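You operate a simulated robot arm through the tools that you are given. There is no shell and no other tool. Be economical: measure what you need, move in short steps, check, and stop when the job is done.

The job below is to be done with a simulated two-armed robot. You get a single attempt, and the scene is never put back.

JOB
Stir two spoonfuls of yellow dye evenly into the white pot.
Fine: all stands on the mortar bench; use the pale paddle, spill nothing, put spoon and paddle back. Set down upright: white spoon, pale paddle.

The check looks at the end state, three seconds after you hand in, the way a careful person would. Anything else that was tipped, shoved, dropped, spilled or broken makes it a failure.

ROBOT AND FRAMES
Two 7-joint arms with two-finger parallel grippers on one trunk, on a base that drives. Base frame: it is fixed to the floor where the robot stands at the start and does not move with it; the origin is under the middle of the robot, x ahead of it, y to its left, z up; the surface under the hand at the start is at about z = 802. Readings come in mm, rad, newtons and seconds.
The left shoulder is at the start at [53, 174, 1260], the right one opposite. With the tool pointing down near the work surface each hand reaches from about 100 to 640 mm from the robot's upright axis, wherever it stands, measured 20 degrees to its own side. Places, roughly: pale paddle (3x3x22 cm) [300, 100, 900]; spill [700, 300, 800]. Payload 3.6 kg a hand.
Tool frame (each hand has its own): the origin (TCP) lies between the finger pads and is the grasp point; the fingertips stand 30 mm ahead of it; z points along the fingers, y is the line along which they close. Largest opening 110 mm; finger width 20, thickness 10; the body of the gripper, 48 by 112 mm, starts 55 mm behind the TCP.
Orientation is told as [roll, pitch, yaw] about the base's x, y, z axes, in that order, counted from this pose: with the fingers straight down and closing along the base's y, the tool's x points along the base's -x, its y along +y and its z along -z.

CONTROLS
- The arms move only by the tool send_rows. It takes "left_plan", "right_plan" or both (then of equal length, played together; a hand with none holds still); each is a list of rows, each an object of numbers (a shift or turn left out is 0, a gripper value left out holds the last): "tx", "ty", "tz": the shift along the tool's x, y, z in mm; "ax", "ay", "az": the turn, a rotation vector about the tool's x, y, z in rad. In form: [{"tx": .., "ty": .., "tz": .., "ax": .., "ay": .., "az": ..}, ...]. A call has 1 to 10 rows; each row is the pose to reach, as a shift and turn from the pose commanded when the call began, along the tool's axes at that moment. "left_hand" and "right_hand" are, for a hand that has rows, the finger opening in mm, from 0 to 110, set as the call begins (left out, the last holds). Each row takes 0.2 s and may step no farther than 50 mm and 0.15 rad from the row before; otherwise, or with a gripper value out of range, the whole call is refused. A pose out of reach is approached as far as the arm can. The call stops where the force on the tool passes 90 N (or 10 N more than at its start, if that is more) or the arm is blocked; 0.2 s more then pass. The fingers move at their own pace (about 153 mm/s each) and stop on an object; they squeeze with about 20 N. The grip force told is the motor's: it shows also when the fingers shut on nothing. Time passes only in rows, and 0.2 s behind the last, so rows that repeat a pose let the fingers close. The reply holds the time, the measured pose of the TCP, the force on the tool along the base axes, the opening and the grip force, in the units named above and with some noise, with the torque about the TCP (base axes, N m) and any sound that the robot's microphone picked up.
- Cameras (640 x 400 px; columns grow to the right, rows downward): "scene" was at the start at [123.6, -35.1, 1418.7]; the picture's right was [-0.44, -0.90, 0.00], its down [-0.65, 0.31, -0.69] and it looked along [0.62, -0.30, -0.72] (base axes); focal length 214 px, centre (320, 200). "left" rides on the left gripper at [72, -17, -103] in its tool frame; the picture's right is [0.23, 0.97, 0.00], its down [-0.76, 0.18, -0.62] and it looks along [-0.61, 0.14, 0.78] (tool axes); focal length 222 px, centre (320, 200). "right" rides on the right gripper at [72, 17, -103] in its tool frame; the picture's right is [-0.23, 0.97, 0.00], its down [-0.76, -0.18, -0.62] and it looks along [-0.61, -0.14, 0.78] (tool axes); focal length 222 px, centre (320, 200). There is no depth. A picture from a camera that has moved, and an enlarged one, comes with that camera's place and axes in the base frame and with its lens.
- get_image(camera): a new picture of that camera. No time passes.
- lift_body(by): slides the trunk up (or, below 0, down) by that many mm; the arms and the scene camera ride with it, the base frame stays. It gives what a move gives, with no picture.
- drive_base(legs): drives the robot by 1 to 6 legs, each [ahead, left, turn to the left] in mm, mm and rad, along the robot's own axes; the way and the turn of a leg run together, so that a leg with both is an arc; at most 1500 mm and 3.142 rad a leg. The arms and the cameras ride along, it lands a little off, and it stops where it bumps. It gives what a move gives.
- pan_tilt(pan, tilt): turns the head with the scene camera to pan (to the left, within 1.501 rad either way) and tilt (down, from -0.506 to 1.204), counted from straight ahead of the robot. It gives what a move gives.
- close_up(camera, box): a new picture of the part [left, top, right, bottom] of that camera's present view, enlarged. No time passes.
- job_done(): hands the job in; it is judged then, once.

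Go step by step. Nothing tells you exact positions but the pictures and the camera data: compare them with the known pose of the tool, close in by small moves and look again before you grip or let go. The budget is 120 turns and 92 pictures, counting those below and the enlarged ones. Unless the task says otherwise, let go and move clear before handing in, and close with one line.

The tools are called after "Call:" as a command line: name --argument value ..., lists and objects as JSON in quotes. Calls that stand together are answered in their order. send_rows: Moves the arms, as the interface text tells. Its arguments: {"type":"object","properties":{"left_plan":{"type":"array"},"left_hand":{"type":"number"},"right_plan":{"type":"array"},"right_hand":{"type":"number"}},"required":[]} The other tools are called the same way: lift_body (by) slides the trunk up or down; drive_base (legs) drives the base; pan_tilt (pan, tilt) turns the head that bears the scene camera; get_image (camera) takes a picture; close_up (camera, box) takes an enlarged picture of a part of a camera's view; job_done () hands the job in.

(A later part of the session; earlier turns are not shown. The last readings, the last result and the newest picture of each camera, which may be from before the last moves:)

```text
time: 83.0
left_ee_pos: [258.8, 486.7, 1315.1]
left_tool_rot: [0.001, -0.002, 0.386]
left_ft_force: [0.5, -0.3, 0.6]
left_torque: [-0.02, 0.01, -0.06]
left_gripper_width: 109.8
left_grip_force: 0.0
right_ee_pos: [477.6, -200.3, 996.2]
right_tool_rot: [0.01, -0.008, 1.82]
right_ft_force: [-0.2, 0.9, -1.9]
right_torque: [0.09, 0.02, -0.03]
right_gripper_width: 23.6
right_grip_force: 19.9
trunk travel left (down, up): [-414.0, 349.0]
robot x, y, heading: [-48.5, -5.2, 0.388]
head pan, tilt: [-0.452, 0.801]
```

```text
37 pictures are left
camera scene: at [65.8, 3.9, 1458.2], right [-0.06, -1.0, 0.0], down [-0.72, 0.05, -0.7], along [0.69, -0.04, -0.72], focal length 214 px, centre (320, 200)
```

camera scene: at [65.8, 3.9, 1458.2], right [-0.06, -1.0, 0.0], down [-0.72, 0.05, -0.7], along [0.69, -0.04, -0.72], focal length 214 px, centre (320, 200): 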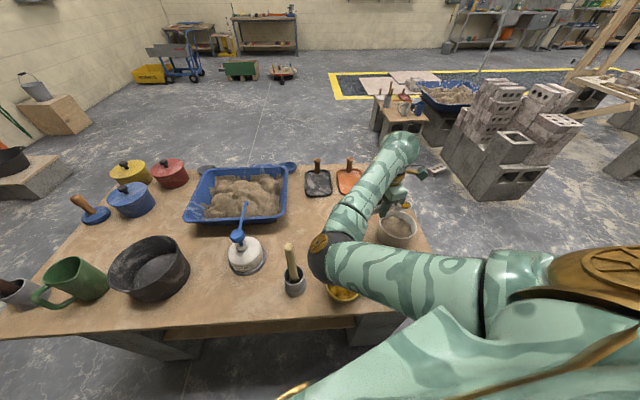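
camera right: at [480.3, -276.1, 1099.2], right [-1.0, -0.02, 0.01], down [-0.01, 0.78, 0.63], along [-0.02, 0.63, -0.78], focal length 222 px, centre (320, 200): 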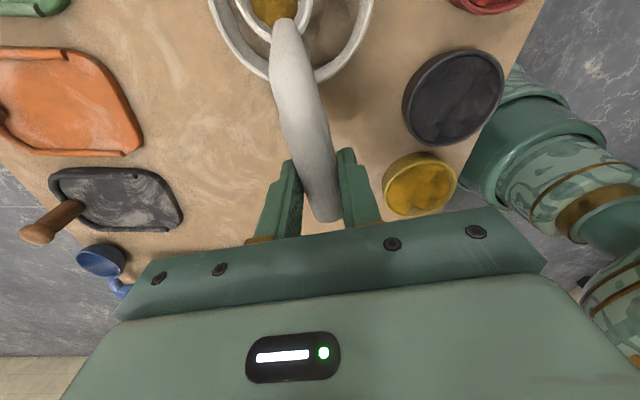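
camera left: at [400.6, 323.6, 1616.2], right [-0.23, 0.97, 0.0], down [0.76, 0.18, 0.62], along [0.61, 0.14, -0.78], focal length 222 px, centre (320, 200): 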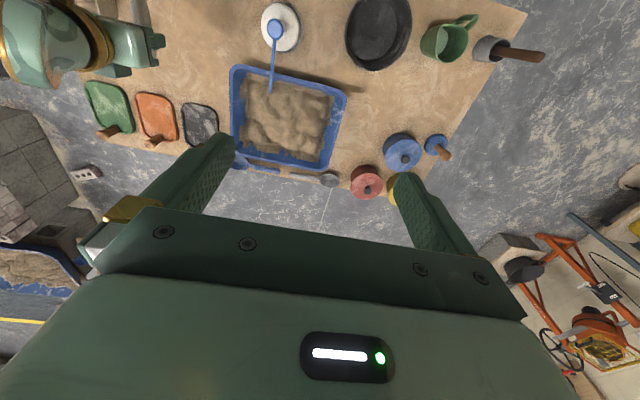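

Spoon is over the pot. Tipping nose-down.

Call:
send_rows --right_plan '[{"tx": -4, "ay": -0.14}, {"tx": -3, "ay": -0.28}, {"tx": 3, "ay": -0.42}, {"tx": 13, "ay": -0.56}, {"tx": 25, "ay": -0.7}, {"tx": 38, "ay": -0.84}, {"tx": 52, "ay": -0.98}, {"tx": 66, "ay": -1.12}, {"tx": 72, "ay": -1.2}, {"tx": 72, "ay": -1.2}]'

Call:
get_image --camera "right"

Call:
close_up --camera "scene" --box '[280, 130, 480, 270]'

```text
time: 85.2
left_ee_pos: [259.7, 486.7, 1312.6]
left_tool_rot: [0.0, -0.001, 0.386]
left_ft_force: [-0.6, 0.6, -1.0]
left_torque: [-0.03, -0.02, 0.0]
left_gripper_width: 110.0
left_grip_force: 0.0
right_ee_pos: [493.5, -268.7, 996.6]
right_tool_rot: [0.029, -1.209, 1.796]
right_ft_force: [-0.3, 0.1, -0.3]
right_torque: [0.0, -0.01, -0.02]
right_gripper_width: 23.6
right_grip_force: 19.6
trunk travel left (down, up): [-414.0, 349.0]
robot x, y, heading: [-49.3, -6.4, 0.393]
head pan, tilt: [-0.452, 0.801]
```

```text
36 pictures are left
camera right: at [508.2, -392.7, 965.3], right [-0.96, -0.16, 0.22], down [0.26, -0.26, 0.93], along [-0.09, 0.95, 0.29], focal length 222 px, centre (320, 200)
```

right: 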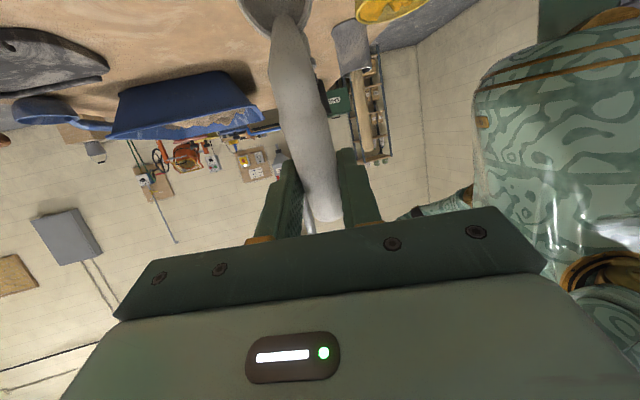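

```text
2.86 times, centred on (380, 200) of scene
camera zoom: at [66.2, 4.2, 1458.1], right [-0.06, -1.0, 0.0], down [-0.72, 0.05, -0.69], along [0.69, -0.04, -0.72], focal length 613 px, centre (149, 200)
```

zoom: 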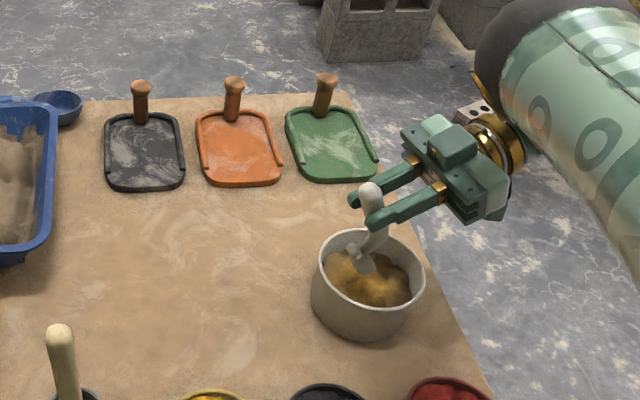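

The first spoonful went cleanly into the pot and the spoon is empty. I'll level the spoon, raise, and drive back to the bowl station.

Call:
send_rows --right_plan '[{"tx": -14, "tz": 8.5, "ay": 0.15}, {"tx": -29, "tz": 19, "ay": 0.3}, {"tx": -39, "tz": 31, "ay": 0.45}, {"tx": -48, "tz": 41, "ay": 0.6}, {"tx": -52, "tz": 50, "ay": 0.75}, {"tx": -54, "tz": 56, "ay": 0.9}, {"tx": -54, "tz": 56, "ay": 1.05}, {"tx": -54, "tz": 56, "ay": 1.2}, {"tx": -54, "tz": 56, "ay": 1.2}]'

Call:
lift_body --by 105

Call:
drive_base --legs '[[0, 0, -0.39], [-56, 291, 0]]'

Call:
get_image --camera "scene"

```text
time: 87.2
left_ee_pos: [259.3, 485.8, 1312.3]
left_tool_rot: [0.001, -0.004, 0.385]
left_ft_force: [0.7, 0.0, -0.3]
left_torque: [0.01, -0.02, -0.02]
left_gripper_width: 110.1
left_grip_force: 0.2
right_ee_pos: [478.4, -200.7, 1025.0]
right_tool_rot: [0.011, -0.008, 1.82]
right_ft_force: [0.2, -1.8, -0.4]
right_torque: [0.09, -0.02, -0.02]
right_gripper_width: 23.7
right_grip_force: 19.7
trunk travel left (down, up): [-414.0, 349.0]
robot x, y, heading: [-52.9, -4.6, 0.386]
head pan, tilt: [-0.452, 0.801]
```

```text
time: 88.6
left_ee_pos: [260.7, 487.4, 1417.6]
left_tool_rot: [0.0, 0.0, 0.385]
left_ft_force: [-0.4, -0.2, 0.6]
left_torque: [-0.01, 0.01, 0.03]
left_gripper_width: 109.8
left_grip_force: 0.1
right_ee_pos: [479.2, -201.5, 1130.0]
right_tool_rot: [0.011, -0.009, 1.82]
right_ft_force: [0.4, -0.5, -1.3]
right_torque: [0.06, -0.01, 0.0]
right_gripper_width: 23.7
right_grip_force: 19.7
trunk travel left (down, up): [-519.0, 244.0]
robot x, y, heading: [-52.9, -3.9, 0.387]
head pan, tilt: [-0.452, 0.801]
```

```text
time: 91.8
left_ee_pos: [373.9, 620.9, 1417.3]
left_tool_rot: [-0.001, -0.002, -0.015]
left_ft_force: [-0.2, 0.6, -0.1]
left_torque: [-0.06, 0.0, 0.02]
left_gripper_width: 110.0
left_grip_force: 0.1
right_ee_pos: [309.0, -96.6, 1130.3]
right_tool_rot: [0.011, -0.009, 1.419]
right_ft_force: [-0.3, 0.6, -0.8]
right_torque: [0.09, 0.0, -0.04]
right_gripper_width: 23.7
right_grip_force: 19.9
trunk travel left (down, up): [-519.0, 244.0]
robot x, y, heading: [-103.0, 287.1, -0.013]
head pan, tilt: [-0.452, 0.801]
```

```text
34 pictures are left
camera scene: at [-11.5, 252.5, 1563.8], right [-0.45, -0.89, 0.0], down [-0.64, 0.32, -0.69], along [0.62, -0.31, -0.72], focal length 214 px, centre (320, 200)
```

scene: 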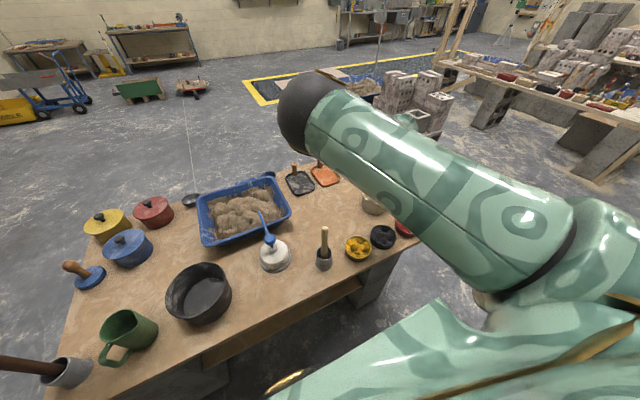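

The arm has flipped into an elbow-up posture, which is much better. Move to the pre-scoop pose again.

Call:
send_rows --right_plan '[{"tx": -20, "ty": -2, "tz": 30}, {"tx": -40, "ty": -4, "tz": 60}, {"tx": -58, "ty": -5, "tz": 90, "ay": -0.1}, {"tx": -76, "ty": -7, "tz": 118, "ay": -0.22}, {"tx": -76, "ty": -7, "tz": 140, "ay": -0.34}, {"tx": -76, "ty": -7, "tz": 155, "ay": -0.46}, {"tx": -76, "ty": -7, "tz": 166, "ay": -0.58}, {"tx": -76, "ty": -7, "tz": 166, "ay": -0.7}, {"tx": -76, "ty": -7, "tz": 166, "ay": -0.7}]'

Call:
get_image --camera "scene"

```text
time: 93.8
left_ee_pos: [374.5, 621.1, 1418.0]
left_tool_rot: [0.0, -0.001, -0.013]
left_ft_force: [-0.9, -0.1, -0.1]
left_torque: [-0.03, -0.02, 0.01]
left_gripper_width: 109.9
left_grip_force: 0.0
right_ee_pos: [324.1, -20.2, 964.5]
right_tool_rot: [0.013, -0.707, 1.414]
right_ft_force: [0.3, -0.1, -0.6]
right_torque: [0.03, 0.02, 0.0]
right_gripper_width: 23.4
right_grip_force: 19.7
trunk travel left (down, up): [-519.0, 244.0]
robot x, y, heading: [-99.7, 291.3, -0.007]
head pan, tilt: [-0.452, 0.801]
```

```text
33 pictures are left
camera scene: at [-11.4, 253.2, 1563.8], right [-0.45, -0.89, 0.0], down [-0.64, 0.32, -0.7], along [0.62, -0.31, -0.72], focal length 214 px, centre (320, 200)
```

scene: 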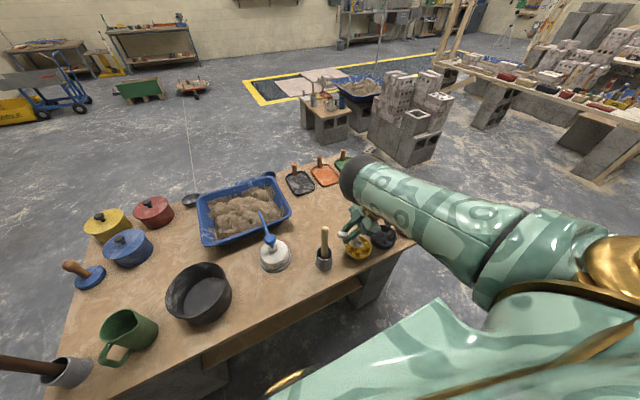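

Call:
close_up --camera "scene" --box '[300, 190, 420, 280]'

```text
4.44 times, centred on (360, 235) of scene
camera zoom: at [-11.4, 253.2, 1563.8], right [-0.45, -0.89, 0.0], down [-0.64, 0.32, -0.7], along [0.62, -0.31, -0.72], focal length 953 px, centre (142, 44)
```

zoom: 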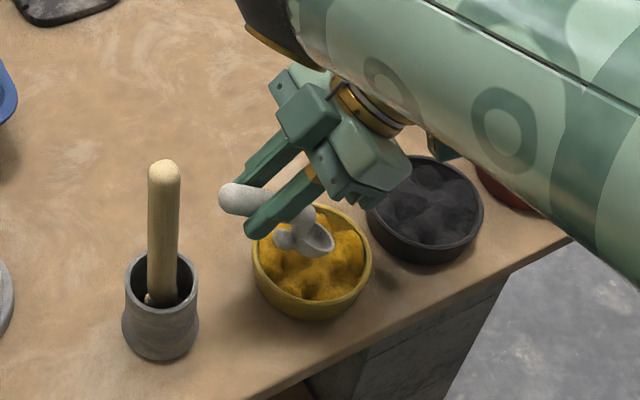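

The spoon hovers over the dye as intended, paddle well clear. Repeating the scoop.

Call:
send_rows --right_plan '[{"tx": 17.6, "tz": 20.5}, {"tx": 35.2, "tz": 41}, {"tx": 42.5, "tz": 37.3}, {"tx": 39.1, "tz": 45.5, "ay": 0.13}, {"tx": 39.7, "tz": 55.5, "ay": 0.273}, {"tx": 41, "tz": 66.2, "ay": 0.412}, {"tx": 42.9, "tz": 77.7, "ay": 0.552}, {"tx": 45.6, "tz": 90, "ay": 0.7}, {"tx": 32.6, "tz": 74.8, "ay": 0.706}, {"tx": 13, "tz": 52, "ay": 0.706}]'

Call:
close_up --camera "scene" --box '[300, 190, 420, 280]'

```text
time: 96.0
left_ee_pos: [373.5, 624.9, 1418.3]
left_tool_rot: [-0.001, -0.001, -0.013]
left_ft_force: [-0.2, 0.1, 0.4]
left_torque: [-0.01, -0.03, 0.02]
left_gripper_width: 110.0
left_grip_force: 0.1
right_ee_pos: [326.4, 7.5, 918.2]
right_tool_rot: [0.011, -0.004, 1.423]
right_ft_force: [0.6, 0.8, -0.5]
right_torque: [0.05, -0.02, 0.03]
right_gripper_width: 23.6
right_grip_force: 19.9
trunk travel left (down, up): [-519.0, 244.0]
robot x, y, heading: [-106.8, 289.7, -0.01]
head pan, tilt: [-0.452, 0.801]
```

```text
4.44 times, centred on (360, 235) of scene
camera zoom: at [-12.1, 255.8, 1563.9], right [-0.45, -0.9, 0.0], down [-0.64, 0.32, -0.7], along [0.62, -0.31, -0.72], focal length 953 px, centre (142, 44)
```

zoom: 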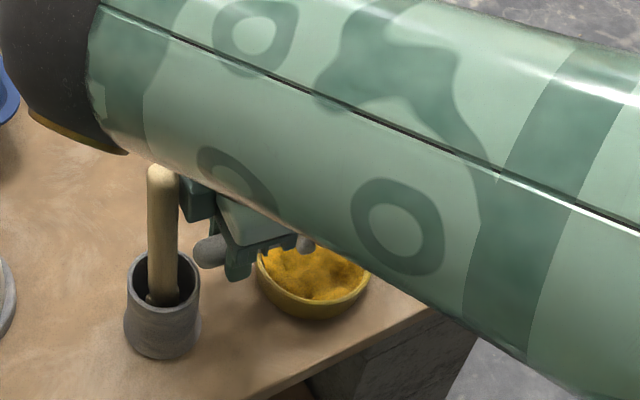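

Scoop done without blocking. I'll ease the hand away from the paddle, raise with the trunk, and inspect the spoon.

Call:
send_rows --right_plan '[{"tx": 12, "tz": -5}, {"tx": 25, "tz": -20}, {"tx": 30, "tz": -40}, {"tx": 30, "tz": -60}]'

Call:
lift_body --by 60

Call:
get_image --camera "right"

```text
time: 97.0
left_ee_pos: [374.2, 623.1, 1418.3]
left_tool_rot: [0.0, -0.001, -0.015]
left_ft_force: [1.2, 0.7, -0.2]
left_torque: [0.0, 0.02, 0.0]
left_gripper_width: 109.9
left_grip_force: 0.1
right_ee_pos: [323.7, -27.2, 979.2]
right_tool_rot: [0.01, -0.002, 1.42]
right_ft_force: [-0.3, -0.1, -0.8]
right_torque: [0.07, -0.01, -0.04]
right_gripper_width: 23.8
right_grip_force: 19.9
trunk travel left (down, up): [-519.0, 244.0]
robot x, y, heading: [-102.7, 288.3, -0.011]
head pan, tilt: [-0.452, 0.801]
```

```text
time: 98.0
left_ee_pos: [374.8, 621.4, 1479.2]
left_tool_rot: [0.0, -0.003, -0.015]
left_ft_force: [0.5, 0.4, -0.7]
left_torque: [0.02, -0.02, -0.01]
left_gripper_width: 110.1
left_grip_force: 0.2
right_ee_pos: [323.1, -26.9, 1036.1]
right_tool_rot: [0.01, -0.003, 1.421]
right_ft_force: [0.4, 0.4, -0.5]
right_torque: [0.06, 0.01, 0.0]
right_gripper_width: 23.5
right_grip_force: 20.2
trunk travel left (down, up): [-579.0, 184.0]
robot x, y, heading: [-105.6, 290.7, -0.012]
head pan, tilt: [-0.452, 0.801]
```

```text
30 pictures are left
camera right: at [297.8, -96.9, 1140.8], right [-0.93, 0.37, 0.01], down [0.3, 0.72, 0.62], along [0.22, 0.58, -0.78], focal length 222 px, centre (320, 200)
```

right: 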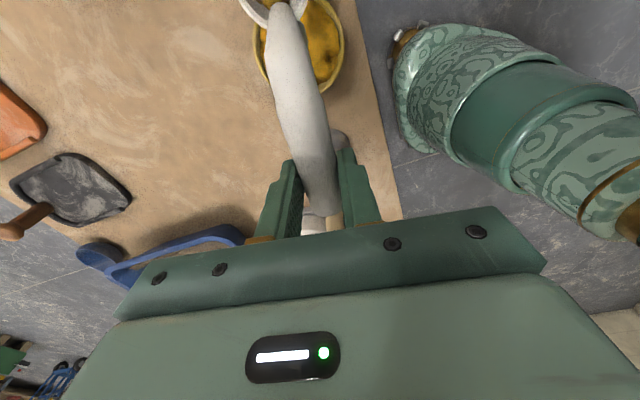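

I need to see whether the spoon is filled; zooming in.

Call:
close_up --camera "right" --box '[230, 0, 350, 75]'

Call:
get_image --camera "scene"

```text
5.33 times, centred on (290, 38) of right
camera zoom: at [297.8, -96.9, 1140.8], right [-0.93, 0.37, 0.01], down [0.3, 0.72, 0.62], along [0.22, 0.58, -0.78], focal length 1185 px, centre (480, 1067)
```

zoom: 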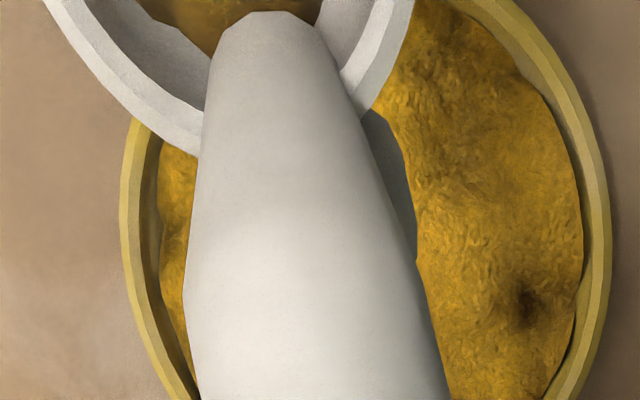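

```text
28 pictures are left
camera scene: at [-17.0, 252.7, 1623.9], right [-0.45, -0.89, 0.0], down [-0.64, 0.32, -0.69], along [0.62, -0.31, -0.72], focal length 214 px, centre (320, 200)
```

scene: 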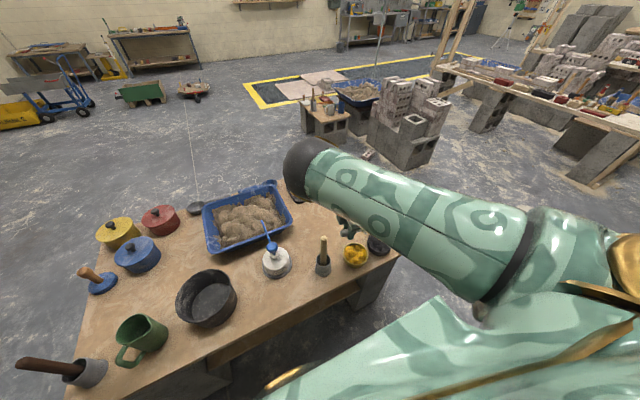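

The second scoop only partly filled the spoon. I'll tip it back into the bowl and scoop again, deeper and a bit to the side where dye remains.

Call:
send_rows --right_plan '[{"tx": -12, "tz": 25}, {"tx": -25, "tz": 50}, {"tx": -25, "tz": 70}, {"tx": -25, "tz": 72, "ay": -0.14}, {"tx": -22, "tz": 72, "ay": -0.28}, {"tx": -16, "ty": 2, "tz": 72, "ay": -0.42}, {"tx": -9, "ty": 5, "tz": 72, "ay": -0.56}, {"tx": -4, "ty": 8, "tz": 72, "ay": -0.7}, {"tx": -4, "ty": 8, "tz": 72, "ay": -0.7}]'

Call:
close_up --camera "scene" --box '[300, 190, 420, 280]'

```text
time: 100.0
left_ee_pos: [374.7, 622.3, 1478.3]
left_tool_rot: [0.0, -0.002, -0.015]
left_ft_force: [1.2, -0.3, 0.2]
left_torque: [0.02, -0.02, -0.02]
left_gripper_width: 110.1
left_grip_force: 0.1
right_ee_pos: [314.9, -22.8, 964.5]
right_tool_rot: [0.014, -0.703, 1.414]
right_ft_force: [0.3, 0.3, -0.5]
right_torque: [0.04, 0.02, 0.0]
right_gripper_width: 23.5
right_grip_force: 20.7
trunk travel left (down, up): [-579.0, 184.0]
robot x, y, heading: [-102.9, 287.6, -0.01]
head pan, tilt: [-0.452, 0.801]
```

```text
4.44 times, centred on (360, 235) of scene
camera zoom: at [-17.1, 253.3, 1624.0], right [-0.45, -0.89, 0.0], down [-0.64, 0.32, -0.7], along [0.62, -0.31, -0.72], focal length 953 px, centre (142, 44)
```

zoom: 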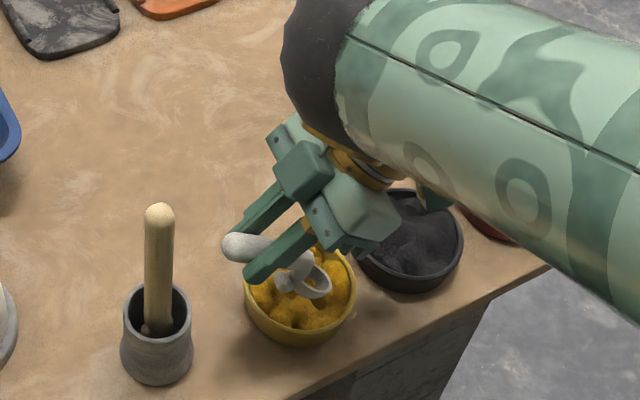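

Spoon is over the bowl, tipped. Deeper scoop now.

Call:
send_rows --right_plan '[{"tx": 13.4, "tz": 28}, {"tx": 32.2, "tz": 50.1}, {"tx": 42, "tz": 43.1}, {"tx": 49, "tz": 35.8}, {"tx": 43.6, "tz": 50.3, "ay": 0.15}, {"tx": 42, "tz": 62.7, "ay": 0.3}, {"tx": 44, "tz": 75.5, "ay": 0.45}, {"tx": 48.4, "tz": 87.6, "ay": 0.6}, {"tx": 47.8, "tz": 90, "ay": 0.7}, {"tx": 33.5, "tz": 70, "ay": 0.703}]'

Call:
close_up --camera "right" --box '[230, 0, 350, 75]'

```text
time: 102.2
left_ee_pos: [373.7, 623.1, 1478.4]
left_tool_rot: [0.0, -0.004, -0.015]
left_ft_force: [0.7, 0.2, -0.9]
left_torque: [-0.02, -0.01, 0.01]
left_gripper_width: 110.2
left_grip_force: 0.0
right_ee_pos: [316.2, -1.1, 889.3]
right_tool_rot: [0.011, 0.003, 1.42]
right_ft_force: [0.7, -2.5, -1.4]
right_torque: [0.02, 0.01, 0.03]
right_gripper_width: 23.6
right_grip_force: 19.7
trunk travel left (down, up): [-579.0, 184.0]
robot x, y, heading: [-105.0, 290.7, -0.014]
head pan, tilt: [-0.452, 0.801]
```

```text
5.33 times, centred on (290, 38) of right
camera zoom: at [291.3, -71.3, 993.9], right [-0.93, 0.37, 0.01], down [0.3, 0.73, 0.62], along [0.22, 0.58, -0.79], focal length 1185 px, centre (480, 1067)
```

zoom: 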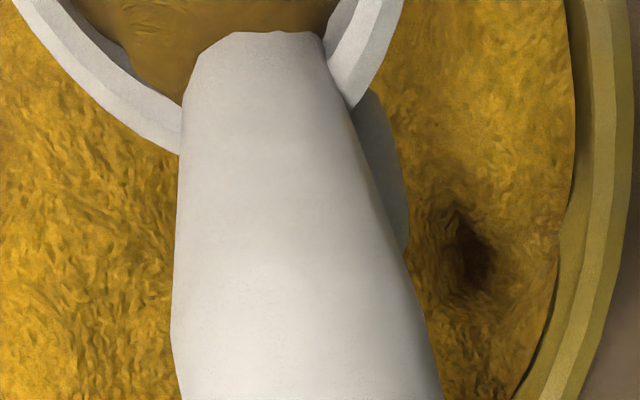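

The spoon is full now. Raise it clear, forward of the paddle.

Call:
send_rows --right_plan '[{"tx": 5, "tz": -20}, {"tx": 15, "tz": -45}, {"tx": 28, "tz": -75}, {"tx": 45, "tz": -110}, {"tx": 60, "tz": -145}, {"tx": 75, "tz": -180}, {"tx": 85, "tz": -215}, {"tx": 88, "tz": -250}, {"tx": 88, "tz": -262}, {"tx": 88, "tz": -262}]'

Call:
get_image --camera "right"

```text
time: 104.4
left_ee_pos: [374.9, 621.7, 1478.3]
left_tool_rot: [0.001, -0.002, -0.015]
left_ft_force: [0.6, -0.1, 0.6]
left_torque: [-0.01, -0.01, 0.06]
left_gripper_width: 110.0
left_grip_force: 0.1
right_ee_pos: [306.4, -88.7, 1151.7]
right_tool_rot: [0.009, 0.001, 1.42]
right_ft_force: [0.0, 0.0, -0.9]
right_torque: [0.06, 0.0, 0.03]
right_gripper_width: 23.7
right_grip_force: 20.2
trunk travel left (down, up): [-579.0, 184.0]
robot x, y, heading: [-104.4, 287.2, -0.009]
head pan, tilt: [-0.452, 0.801]
```

```text
25 pictures are left
camera right: at [280.3, -159.1, 1255.4], right [-0.93, 0.37, 0.01], down [0.3, 0.73, 0.62], along [0.22, 0.58, -0.78], focal length 222 px, centre (320, 200)
```

right: 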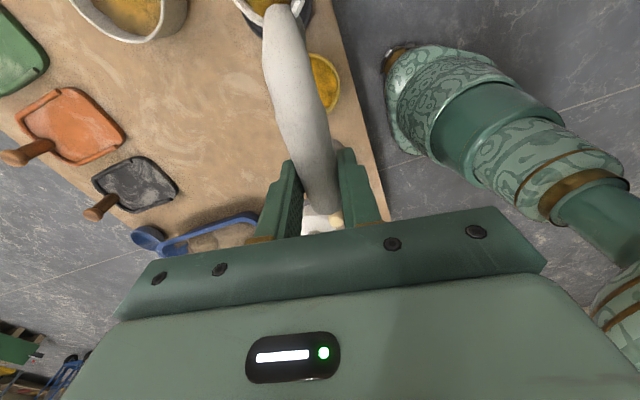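

Drive back to the pot station and lower the trunk.

Call:
drive_base --legs '[[54, -293, 0], [0, 0, 0.4]]'

Call:
lift_body --by -155

Call:
get_image --camera "right"

```text
time: 107.7
left_ee_pos: [261.8, 479.7, 1478.7]
left_tool_rot: [-0.001, -0.003, 0.381]
left_ft_force: [0.8, 0.1, 0.5]
left_torque: [-0.03, 0.02, 0.0]
left_gripper_width: 109.8
left_grip_force: 0.0
right_ee_pos: [470.7, -203.0, 1151.9]
right_tool_rot: [0.013, 0.001, 1.816]
right_ft_force: [0.7, 0.3, -1.5]
right_torque: [0.09, 0.0, 0.04]
right_gripper_width: 23.9
right_grip_force: 20.3
trunk travel left (down, up): [-579.0, 184.0]
robot x, y, heading: [-51.8, -7.8, 0.382]
head pan, tilt: [-0.452, 0.801]
```

```text
time: 109.5
left_ee_pos: [259.7, 479.7, 1323.0]
left_tool_rot: [0.001, -0.002, 0.382]
left_ft_force: [-0.3, -0.4, 0.4]
left_torque: [0.0, -0.02, 0.01]
left_gripper_width: 110.1
left_grip_force: 0.1
right_ee_pos: [471.2, -202.1, 996.8]
right_tool_rot: [0.01, -0.001, 1.814]
right_ft_force: [-1.6, 0.0, -0.7]
right_torque: [0.09, 0.04, 0.0]
right_gripper_width: 23.7
right_grip_force: 19.9
trunk travel left (down, up): [-424.0, 339.0]
robot x, y, heading: [-50.4, -13.5, 0.381]
head pan, tilt: [-0.452, 0.801]
```

```text
24 pictures are left
camera right: at [473.7, -276.7, 1100.5], right [-1.0, -0.02, 0.01], down [-0.01, 0.78, 0.62], along [-0.02, 0.62, -0.78], focal length 222 px, centre (320, 200)
```

right: 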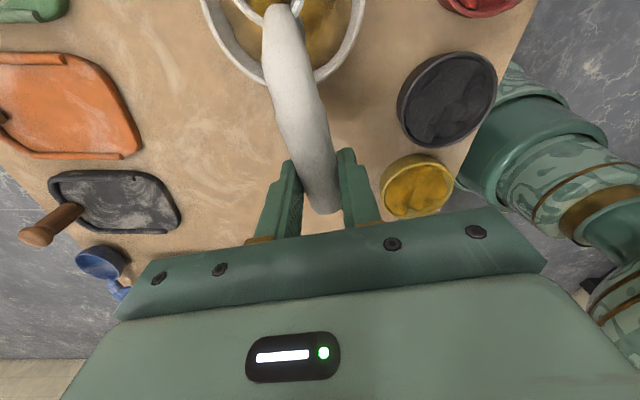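

Spoon over the pot again; same nose-down pour.

Call:
send_rows --right_plan '[{"tx": -4, "ty": -5, "ay": -0.14}, {"tx": -3, "ty": -6, "ay": -0.28}, {"tx": 3, "ty": -6, "ay": -0.42}, {"tx": 13, "ty": -6, "ay": -0.56}, {"tx": 25, "ty": -6, "ay": -0.7}, {"tx": 38, "ty": -6, "ay": -0.84}, {"tx": 52, "ty": -6, "ay": -0.98}, {"tx": 66, "ty": -6, "ay": -1.12}, {"tx": 72, "ty": -6, "ay": -1.2}, {"tx": 72, "ty": -6, "ay": -1.2}]'

Call:
close_up --camera "scene" --box '[280, 130, 480, 270]'

```text
time: 111.7
left_ee_pos: [260.0, 480.4, 1322.9]
left_tool_rot: [-0.001, -0.002, 0.383]
left_ft_force: [-0.2, -0.5, 0.2]
left_torque: [-0.01, -0.01, -0.01]
left_gripper_width: 110.1
left_grip_force: 0.0
right_ee_pos: [494.4, -272.0, 997.4]
right_tool_rot: [0.029, -1.201, 1.787]
right_ft_force: [-0.2, -0.6, -1.3]
right_torque: [-0.01, -0.01, 0.0]
right_gripper_width: 23.8
right_grip_force: 19.6
trunk travel left (down, up): [-424.0, 339.0]
robot x, y, heading: [-49.7, -14.4, 0.386]
head pan, tilt: [-0.452, 0.801]
```

```text
2.86 times, centred on (380, 200) of scene
camera zoom: at [62.7, -1.6, 1468.2], right [-0.07, -1.0, 0.0], down [-0.72, 0.05, -0.69], along [0.69, -0.05, -0.72], focal length 613 px, centre (149, 200)
```

zoom: 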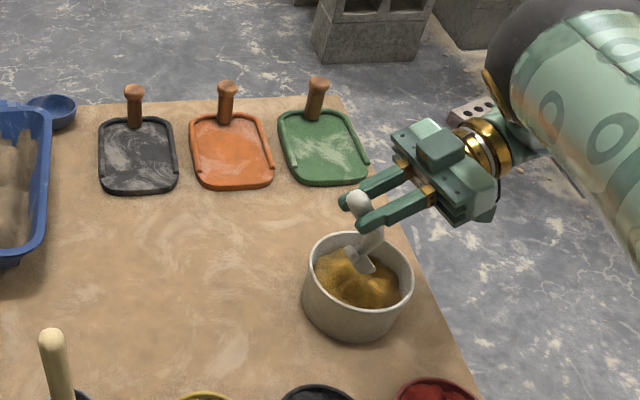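

Second spoonful is in. Level the spoon, rise, and drive so the hand is over the spoon's resting place.

Call:
send_rows --right_plan '[{"tx": -14, "tz": 8.5, "ay": 0.15}, {"tx": -29, "tz": 19, "ay": 0.3}, {"tx": -39, "tz": 31, "ay": 0.45}, {"tx": -48, "tz": 41, "ay": 0.6}, {"tx": -52, "tz": 50, "ay": 0.75}, {"tx": -54, "tz": 56, "ay": 0.9}, {"tx": -54, "tz": 56, "ay": 1.05}, {"tx": -54, "tz": 56, "ay": 1.2}, {"tx": -54, "tz": 56, "ay": 1.2}]'

Call:
drive_base --legs '[[45, 137, 0]]'

Call:
get_image --camera "right"

```text
time: 113.7
left_ee_pos: [261.7, 481.1, 1322.4]
left_tool_rot: [0.0, -0.002, 0.382]
left_ft_force: [0.5, -1.3, -0.1]
left_torque: [-0.01, 0.0, -0.02]
left_gripper_width: 110.0
left_grip_force: 0.1
right_ee_pos: [478.3, -199.9, 1026.0]
right_tool_rot: [0.012, 0.001, 1.816]
right_ft_force: [-0.1, 0.1, -1.2]
right_torque: [0.07, 0.0, 0.01]
right_gripper_width: 23.9
right_grip_force: 20.2
trunk travel left (down, up): [-424.0, 339.0]
robot x, y, heading: [-52.8, -9.3, 0.383]
head pan, tilt: [-0.452, 0.801]
```

```text
time: 115.0
left_ee_pos: [252.0, 625.1, 1323.9]
left_tool_rot: [0.0, -0.003, 0.379]
left_ft_force: [0.8, 0.8, -0.6]
left_torque: [-0.02, -0.01, 0.01]
left_gripper_width: 110.1
left_grip_force: 0.1
right_ee_pos: [468.4, -56.9, 1026.0]
right_tool_rot: [0.009, 0.002, 1.813]
right_ft_force: [0.0, 1.7, -1.0]
right_torque: [0.07, 0.03, 0.01]
right_gripper_width: 23.5
right_grip_force: 20.0
trunk travel left (down, up): [-424.0, 339.0]
robot x, y, heading: [-60.5, 135.2, 0.384]
head pan, tilt: [-0.452, 0.801]
```

```text
22 pictures are left
camera right: at [470.8, -131.3, 1130.2], right [-1.0, -0.01, 0.01], down [0.0, 0.78, 0.62], along [-0.02, 0.62, -0.78], focal length 222 px, centre (320, 200)
```

right: 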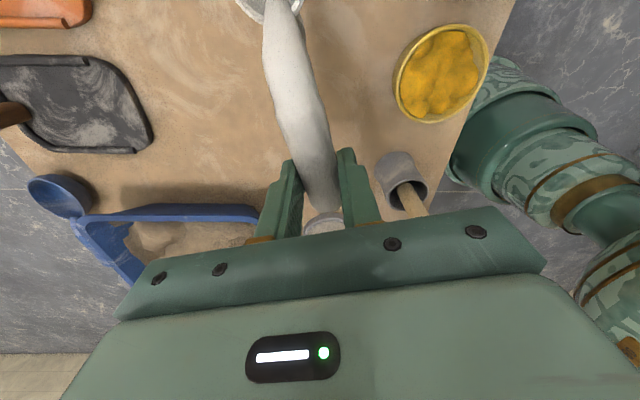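

Rotate back to the original yaw and descend to 20 mm above rest.

Call:
send_rows --right_plan '[{"tx": -1, "ty": -3, "tz": 25, "az": 0.08}, {"tx": -2, "ty": -6, "tz": 50, "az": 0.16}, {"tx": -3, "ty": -10, "tz": 75, "az": 0.24}, {"tx": -4, "ty": -13.5, "tz": 100, "az": 0.323}, {"tx": -4.4, "ty": -13.5, "tz": 125, "az": 0.323}, {"tx": -4.4, "ty": -13.5, "tz": 151, "az": 0.323}, {"tx": -4.4, "ty": -13.5, "tz": 151, "az": 0.323}]'

Call:
get_image --camera "right"

Call:
get_image --camera "scene"

```text
time: 116.6
left_ee_pos: [251.2, 623.7, 1323.1]
left_tool_rot: [0.001, -0.001, 0.379]
left_ft_force: [0.4, 0.2, 0.5]
left_torque: [-0.01, -0.02, -0.03]
left_gripper_width: 109.6
left_grip_force: 0.0
right_ee_pos: [477.8, -52.1, 873.7]
right_tool_rot: [0.01, 0.005, 1.49]
right_ft_force: [0.3, 0.8, -0.8]
right_torque: [0.06, 0.0, 0.03]
right_gripper_width: 23.8
right_grip_force: 20.4
trunk travel left (down, up): [-424.0, 339.0]
robot x, y, heading: [-62.2, 132.8, 0.385]
head pan, tilt: [-0.452, 0.801]
```

```text
21 pictures are left
camera right: at [457.4, -122.6, 978.0], right [-0.95, 0.3, 0.01], down [0.24, 0.75, 0.62], along [0.18, 0.59, -0.79], focal length 222 px, centre (320, 200)
```

right: 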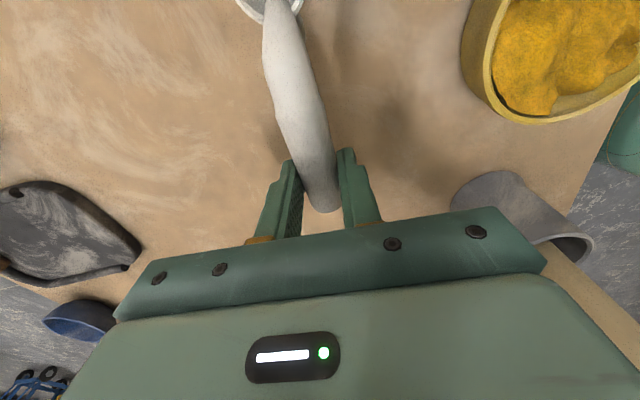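

```text
20 pictures are left
camera scene: at [52.9, 142.5, 1468.2], right [-0.07, -1.0, 0.0], down [-0.72, 0.05, -0.7], along [0.69, -0.05, -0.72], focal length 214 px, centre (320, 200)
```

scene: 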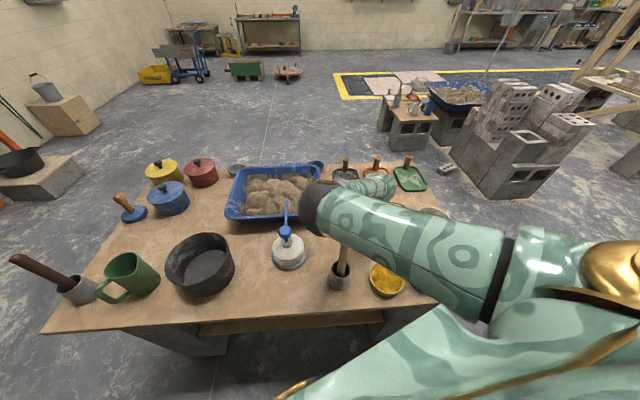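

Nearly there; lowering the last centimetres gently and watching the force.

Call:
send_rows --right_plan '[{"tx": -3, "ty": -2, "tz": 6}, {"tx": -3, "ty": -2, "tz": 12}, {"tx": -3, "ty": -2, "tz": 15}, {"tx": -3, "ty": -2, "tz": 15}]'

Call:
send_rows --right_plan '[{"tz": 2}, {"tz": 3}, {"tz": 3}]'

```text
time: 117.6
left_ee_pos: [252.0, 624.2, 1323.0]
left_tool_rot: [0.0, -0.003, 0.379]
left_ft_force: [-0.2, 0.0, -0.1]
left_torque: [-0.01, -0.03, -0.03]
left_gripper_width: 110.0
left_grip_force: 0.0
right_ee_pos: [480.3, -47.8, 858.7]
right_tool_rot: [0.01, 0.004, 1.491]
right_ft_force: [-0.4, -0.7, -1.9]
right_torque: [0.11, -0.01, 0.0]
right_gripper_width: 23.8
right_grip_force: 20.0
trunk travel left (down, up): [-424.0, 339.0]
robot x, y, heading: [-61.7, 134.2, 0.384]
head pan, tilt: [-0.452, 0.801]
```

```text
time: 118.4
left_ee_pos: [252.7, 624.5, 1322.1]
left_tool_rot: [-0.001, -0.003, 0.379]
left_ft_force: [0.3, -0.1, -0.2]
left_torque: [0.03, 0.02, -0.01]
left_gripper_width: 110.3
left_grip_force: 0.0
right_ee_pos: [481.2, -48.0, 858.6]
right_tool_rot: [0.01, 0.005, 1.49]
right_ft_force: [-0.1, 0.2, -1.0]
right_torque: [0.1, -0.01, 0.03]
right_gripper_width: 23.7
right_grip_force: 20.1
trunk travel left (down, up): [-424.0, 339.0]
robot x, y, heading: [-57.9, 131.1, 0.383]
head pan, tilt: [-0.452, 0.801]
```

No contact yet; two more small steps.

Call:
send_rows --right_plan '[{"tz": 1.5}, {"tz": 3}, {"tz": 3}, {"tz": 3}]'

Call:
send_rows --right_plan '[{"tz": 1}, {"tz": 2}, {"tz": 2}, {"tz": 2}]'

```text
time: 119.4
left_ee_pos: [251.8, 624.3, 1322.9]
left_tool_rot: [0.0, -0.002, 0.378]
left_ft_force: [0.0, -0.7, 0.3]
left_torque: [0.06, -0.01, 0.0]
left_gripper_width: 110.1
left_grip_force: 0.1
right_ee_pos: [479.3, -47.7, 854.3]
right_tool_rot: [0.012, 0.003, 1.489]
right_ft_force: [0.1, 0.0, -0.7]
right_torque: [0.12, 0.02, 0.01]
right_gripper_width: 23.5
right_grip_force: 20.0
trunk travel left (down, up): [-424.0, 339.0]
robot x, y, heading: [-61.1, 133.6, 0.383]
head pan, tilt: [-0.452, 0.801]
```

```text
time: 120.4
left_ee_pos: [252.1, 622.7, 1323.8]
left_tool_rot: [0.002, -0.001, 0.378]
left_ft_force: [0.2, -0.5, -0.3]
left_torque: [-0.01, -0.01, 0.02]
left_gripper_width: 109.8
left_grip_force: 0.0
right_ee_pos: [480.5, -47.2, 852.5]
right_tool_rot: [0.01, 0.003, 1.489]
right_ft_force: [-0.5, 0.4, -0.4]
right_torque: [0.1, -0.04, 0.01]
right_gripper_width: 23.6
right_grip_force: 19.8
trunk travel left (down, up): [-424.0, 339.0]
robot x, y, heading: [-60.3, 134.8, 0.383]
head pan, tilt: [-0.452, 0.801]
```

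At the original height but still light; one more small step.

Call:
send_rows --right_plan '[{"tz": 1}, {"tz": 2}, {"tz": 2}, {"tz": 2}]'

Call:
close_up --camera "right" --box '[200, 0, 420, 220]'

```text
time: 121.4
left_ee_pos: [252.5, 624.7, 1323.4]
left_tool_rot: [0.0, -0.001, 0.378]
left_ft_force: [0.0, 0.0, 0.5]
left_torque: [0.03, 0.01, 0.0]
left_gripper_width: 110.0
left_grip_force: 0.0
right_ee_pos: [480.5, -47.6, 849.1]
right_tool_rot: [0.01, 0.003, 1.49]
right_ft_force: [0.0, -0.3, -0.6]
right_torque: [0.06, 0.03, 0.0]
right_gripper_width: 24.0
right_grip_force: 20.2
trunk travel left (down, up): [-424.0, 339.0]
robot x, y, heading: [-59.7, 135.1, 0.381]
head pan, tilt: [-0.452, 0.801]
```

```text
1.82 times, centred on (310, 110) of right
camera zoom: at [459.4, -118.5, 953.8], right [-0.95, 0.3, 0.01], down [0.24, 0.75, 0.62], along [0.18, 0.59, -0.79], focal length 404 px, centre (338, 364)
```

zoom: 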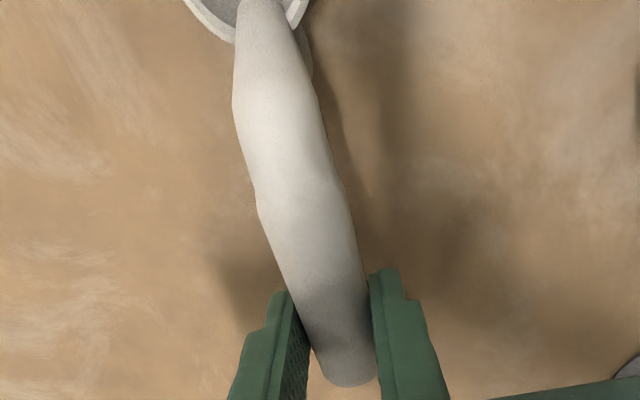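

Still no contact; the spoon probably pitched slightly in the grip. Lower a few mm more, in small steps.

Call:
send_rows --right_plan '[{"tz": 1}, {"tz": 2}, {"tz": 2}, {"tz": 2}]'

Call:
send_rows --right_plan '[{"tz": 1}, {"tz": 2}, {"tz": 2}, {"tz": 2}]'

Call:
send_rows --right_plan '[{"tz": 1}, {"tz": 2}, {"tz": 2}, {"tz": 2}]'

```text
time: 122.4
left_ee_pos: [253.2, 624.3, 1322.1]
left_tool_rot: [0.0, -0.001, 0.379]
left_ft_force: [0.6, 0.1, 0.1]
left_torque: [0.0, 0.0, 0.01]
left_gripper_width: 109.8
left_grip_force: 0.1
right_ee_pos: [479.9, -47.7, 846.8]
right_tool_rot: [0.009, 0.003, 1.489]
right_ft_force: [-0.4, -0.1, -1.1]
right_torque: [0.05, -0.01, -0.01]
right_gripper_width: 23.6
right_grip_force: 19.7
trunk travel left (down, up): [-424.0, 339.0]
robot x, y, heading: [-60.5, 135.8, 0.385]
head pan, tilt: [-0.452, 0.801]
```

```text
time: 123.4
left_ee_pos: [253.0, 624.3, 1322.3]
left_tool_rot: [0.0, -0.002, 0.38]
left_ft_force: [0.2, 0.3, 0.0]
left_torque: [-0.01, 0.0, 0.02]
left_gripper_width: 109.9
left_grip_force: 0.1
right_ee_pos: [479.8, -48.3, 845.4]
right_tool_rot: [0.008, 0.004, 1.49]
right_ft_force: [0.1, 0.5, -0.2]
right_torque: [0.04, -0.01, 0.01]
right_gripper_width: 23.4
right_grip_force: 20.7
trunk travel left (down, up): [-424.0, 339.0]
robot x, y, heading: [-61.7, 130.5, 0.385]
head pan, tilt: [-0.452, 0.801]
```

```text
time: 124.4
left_ee_pos: [252.6, 624.4, 1323.1]
left_tool_rot: [0.001, -0.003, 0.379]
left_ft_force: [-0.2, 0.4, -0.2]
left_torque: [0.01, -0.02, 0.01]
left_gripper_width: 110.0
left_grip_force: 0.1
right_ee_pos: [480.2, -47.8, 844.1]
right_tool_rot: [0.013, 0.004, 1.491]
right_ft_force: [0.5, -0.5, -0.5]
right_torque: [0.0, -0.03, 0.03]
right_gripper_width: 23.7
right_grip_force: 20.3
trunk travel left (down, up): [-424.0, 339.0]
robot x, y, heading: [-62.0, 133.8, 0.385]
head pan, tilt: [-0.452, 0.801]
```

The gripper torque has gone to zero, so the spoon's weight rests on the bench. Releasing gently.

Call:
send_rows --right_plan '[{"tz": 0}, {"tz": 0}, {"tz": 0}, {"tz": 0}]' --right_hand 60

Call:
get_image --camera "right"

```text
time: 125.4
left_ee_pos: [251.3, 625.5, 1322.7]
left_tool_rot: [0.0, -0.002, 0.38]
left_ft_force: [-0.1, -1.2, 0.1]
left_torque: [0.01, 0.01, 0.0]
left_gripper_width: 110.1
left_grip_force: 0.1
right_ee_pos: [480.8, -47.0, 844.2]
right_tool_rot: [0.01, 0.002, 1.491]
right_ft_force: [0.9, 0.1, 0.3]
right_torque: [0.0, 0.0, -0.01]
right_gripper_width: 59.9
right_grip_force: 0.1
trunk travel left (down, up): [-424.0, 339.0]
robot x, y, heading: [-61.8, 136.4, 0.38]
head pan, tilt: [-0.452, 0.801]
```

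```text
18 pictures are left
camera right: at [458.9, -118.7, 948.3], right [-0.95, 0.3, 0.01], down [0.24, 0.75, 0.62], along [0.18, 0.59, -0.79], focal length 222 px, centre (320, 200)
```

right: 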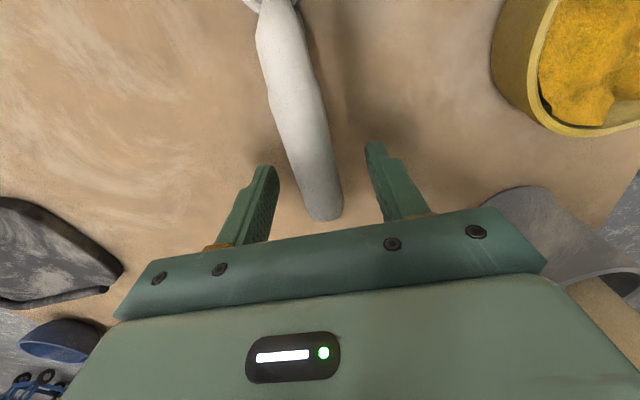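

The spoon stands as before. I rise straight up with the trunk and drive so the open hand comes above the paddle at about (335,57).

Call:
lift_body --by 255

Call:
close_up --camera "right" --box '[220, 0, 540, 200]'

Call:
drive_base --legs '[[-95, 151, 0]]'

Call:
get_image --camera "scene"

```text
time: 128.0
left_ee_pos: [251.6, 623.9, 1578.1]
left_tool_rot: [0.0, -0.001, 0.379]
left_ft_force: [0.3, -0.7, 0.3]
left_torque: [0.0, -0.01, -0.01]
left_gripper_width: 110.1
left_grip_force: 0.0
right_ee_pos: [481.3, -46.9, 1099.2]
right_tool_rot: [0.011, 0.005, 1.49]
right_ft_force: [-0.1, 1.0, 0.0]
right_torque: [-0.03, 0.04, -0.01]
right_gripper_width: 59.8
right_grip_force: 0.1
trunk travel left (down, up): [-679.0, 84.0]
robot x, y, heading: [-64.8, 132.1, 0.384]
head pan, tilt: [-0.452, 0.801]
```

```text
2.00 times, centred on (380, 100) of right
camera zoom: at [459.5, -118.5, 1203.1], right [-0.95, 0.3, 0.01], down [0.24, 0.75, 0.62], along [0.18, 0.59, -0.79], focal length 444 px, centre (200, 400)
```

zoom: 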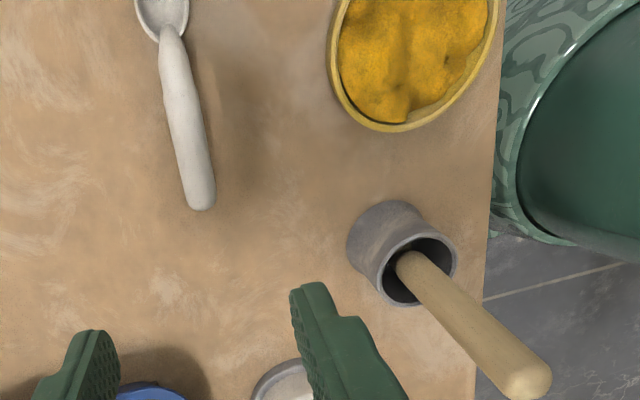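

```text
time: 129.6
left_ee_pos: [108.9, 729.1, 1578.0]
left_tool_rot: [0.003, -0.001, 0.378]
left_ft_force: [0.1, -0.8, 0.1]
left_torque: [0.0, 0.03, 0.01]
left_gripper_width: 110.0
left_grip_force: 0.1
right_ee_pos: [338.0, 56.7, 1098.6]
right_tool_rot: [0.012, 0.003, 1.492]
right_ft_force: [0.0, -0.3, -0.3]
right_torque: [0.02, 0.03, 0.01]
right_gripper_width: 60.0
right_grip_force: 0.1
trunk travel left (down, up): [-679.0, 84.0]
robot x, y, heading: [-208.0, 238.8, 0.38]
head pan, tilt: [-0.452, 0.801]
```

```text
16 pictures are left
camera scene: at [-114.8, 237.2, 1724.1], right [-0.07, -1.0, 0.0], down [-0.72, 0.05, -0.69], along [0.69, -0.05, -0.72], focal length 214 px, centre (320, 200)
```

scene: 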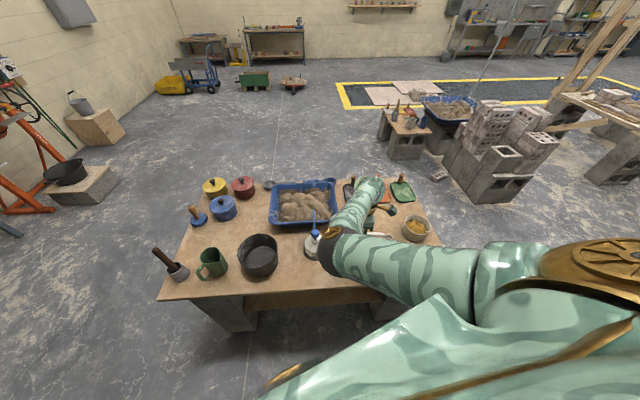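

Hand is at (338,57,1099), stick top by triangulation near (338,56,1017). Checking the view before descending.

Call:
get_image --camera "right"

```text
15 pictures are left
camera right: at [315.8, -13.4, 1202.4], right [-0.95, 0.3, 0.01], down [0.25, 0.75, 0.62], along [0.18, 0.59, -0.79], focal length 222 px, centre (320, 200)
```

right: 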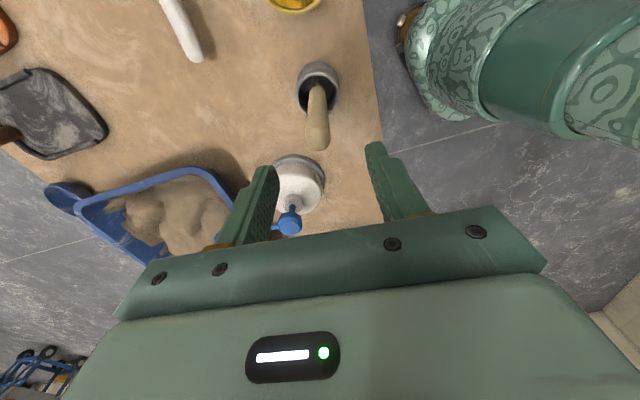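

Aligned within a couple of mm. Lowering 100 mm by trunk and closing on the stick.

Call:
lift_body --by -102

Call:
send_rows --right_plan '[{"tz": 0}, {"tz": 0}, {"tz": 0}]' --right_hand 0

Call:
close_up --camera "right" --box '[200, 20, 480, 240]'

```text
time: 130.9
left_ee_pos: [105.5, 729.6, 1476.7]
left_tool_rot: [-0.001, -0.001, 0.377]
left_ft_force: [0.6, 0.5, -0.4]
left_torque: [0.01, -0.03, 0.0]
left_gripper_width: 110.0
left_grip_force: 0.1
right_ee_pos: [336.2, 59.3, 997.6]
right_tool_rot: [0.008, 0.005, 1.491]
right_ft_force: [0.1, 0.4, -0.5]
right_torque: [0.0, -0.02, 0.0]
right_gripper_width: 59.9
right_grip_force: 0.1
trunk travel left (down, up): [-577.0, 186.0]
robot x, y, heading: [-208.3, 236.9, 0.384]
head pan, tilt: [-0.452, 0.801]
```

```text
time: 131.7
left_ee_pos: [106.8, 730.1, 1476.3]
left_tool_rot: [0.0, -0.002, 0.377]
left_ft_force: [0.1, 1.1, 0.2]
left_torque: [-0.01, 0.0, 0.0]
left_gripper_width: 110.0
left_grip_force: 0.0
right_ee_pos: [336.2, 58.3, 996.6]
right_tool_rot: [0.009, 0.005, 1.491]
right_ft_force: [1.6, 0.0, 3.2]
right_torque: [-0.11, -0.16, -0.02]
right_gripper_width: 21.4
right_grip_force: 19.5
trunk travel left (down, up): [-577.0, 186.0]
robot x, y, heading: [-205.3, 237.3, 0.384]
head pan, tilt: [-0.452, 0.801]
```

```text
1.82 times, centred on (340, 130) of right
camera zoom: at [314.4, -12.5, 1101.6], right [-0.95, 0.3, 0.01], down [0.24, 0.75, 0.62], along [0.18, 0.59, -0.79], focal length 404 px, centre (284, 327)
```

zoom: 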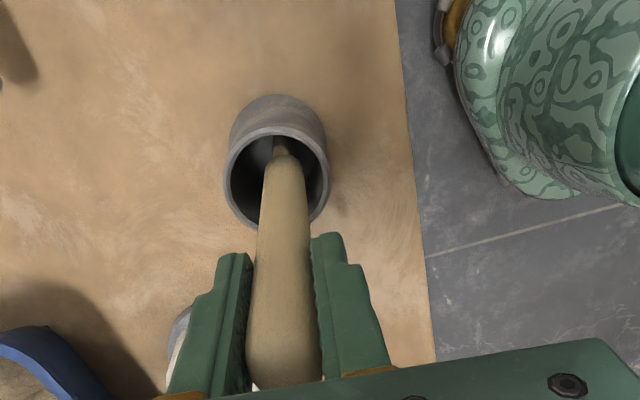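

Gripped (21 mm). Lifting the paddle out by the trunk and checking that the cup stays.

Call:
lift_body --by 130

Call:
get_image --camera "right"

```text
time: 133.3
left_ee_pos: [106.7, 730.0, 1606.8]
left_tool_rot: [0.0, 0.0, 0.377]
left_ft_force: [-0.3, 0.0, 0.2]
left_torque: [-0.02, -0.01, 0.01]
left_gripper_width: 109.8
left_grip_force: 0.0
right_ee_pos: [335.5, 58.3, 1126.7]
right_tool_rot: [0.012, 0.004, 1.491]
right_ft_force: [0.1, 0.5, -0.1]
right_torque: [0.02, -0.03, -0.02]
right_gripper_width: 21.6
right_grip_force: 20.3
trunk travel left (down, up): [-707.0, 56.0]
robot x, y, heading: [-208.5, 239.6, 0.381]
head pan, tilt: [-0.452, 0.801]
```

```text
13 pictures are left
camera right: at [314.5, -12.4, 1231.0], right [-0.95, 0.3, 0.01], down [0.24, 0.75, 0.62], along [0.18, 0.59, -0.79], focal length 222 px, centre (320, 200)
```

right: 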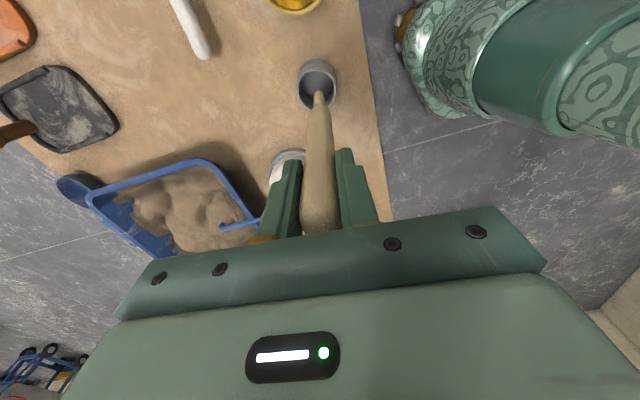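

Paddle is out, vertical, cup untouched. Driving to the pot.

Call:
drive_base --legs '[[22, -384, 0]]'

Call:
get_image --camera "right"

```text
time: 135.7
left_ee_pos: [264.5, 394.0, 1606.0]
left_tool_rot: [0.001, -0.003, 0.382]
left_ft_force: [-0.1, 0.5, 0.2]
left_torque: [-0.02, -0.02, 0.02]
left_gripper_width: 110.3
left_grip_force: 0.0
right_ee_pos: [495.6, -276.5, 1127.9]
right_tool_rot: [0.009, 0.005, 1.495]
right_ft_force: [-0.7, 0.3, -0.6]
right_torque: [0.01, 0.01, 0.0]
right_gripper_width: 21.7
right_grip_force: 19.3
trunk travel left (down, up): [-707.0, 56.0]
robot x, y, heading: [-48.1, -96.5, 0.385]
head pan, tilt: [-0.452, 0.801]
```

```text
12 pictures are left
camera right: at [475.5, -347.7, 1231.5], right [-0.95, 0.3, 0.01], down [0.24, 0.75, 0.62], along [0.18, 0.59, -0.79], focal length 222 px, centre (320, 200)
```

right: 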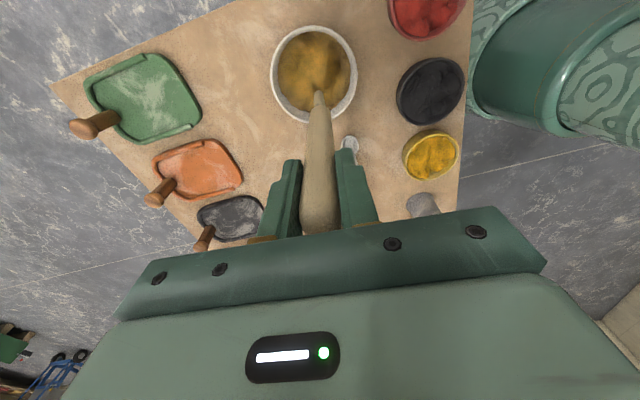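

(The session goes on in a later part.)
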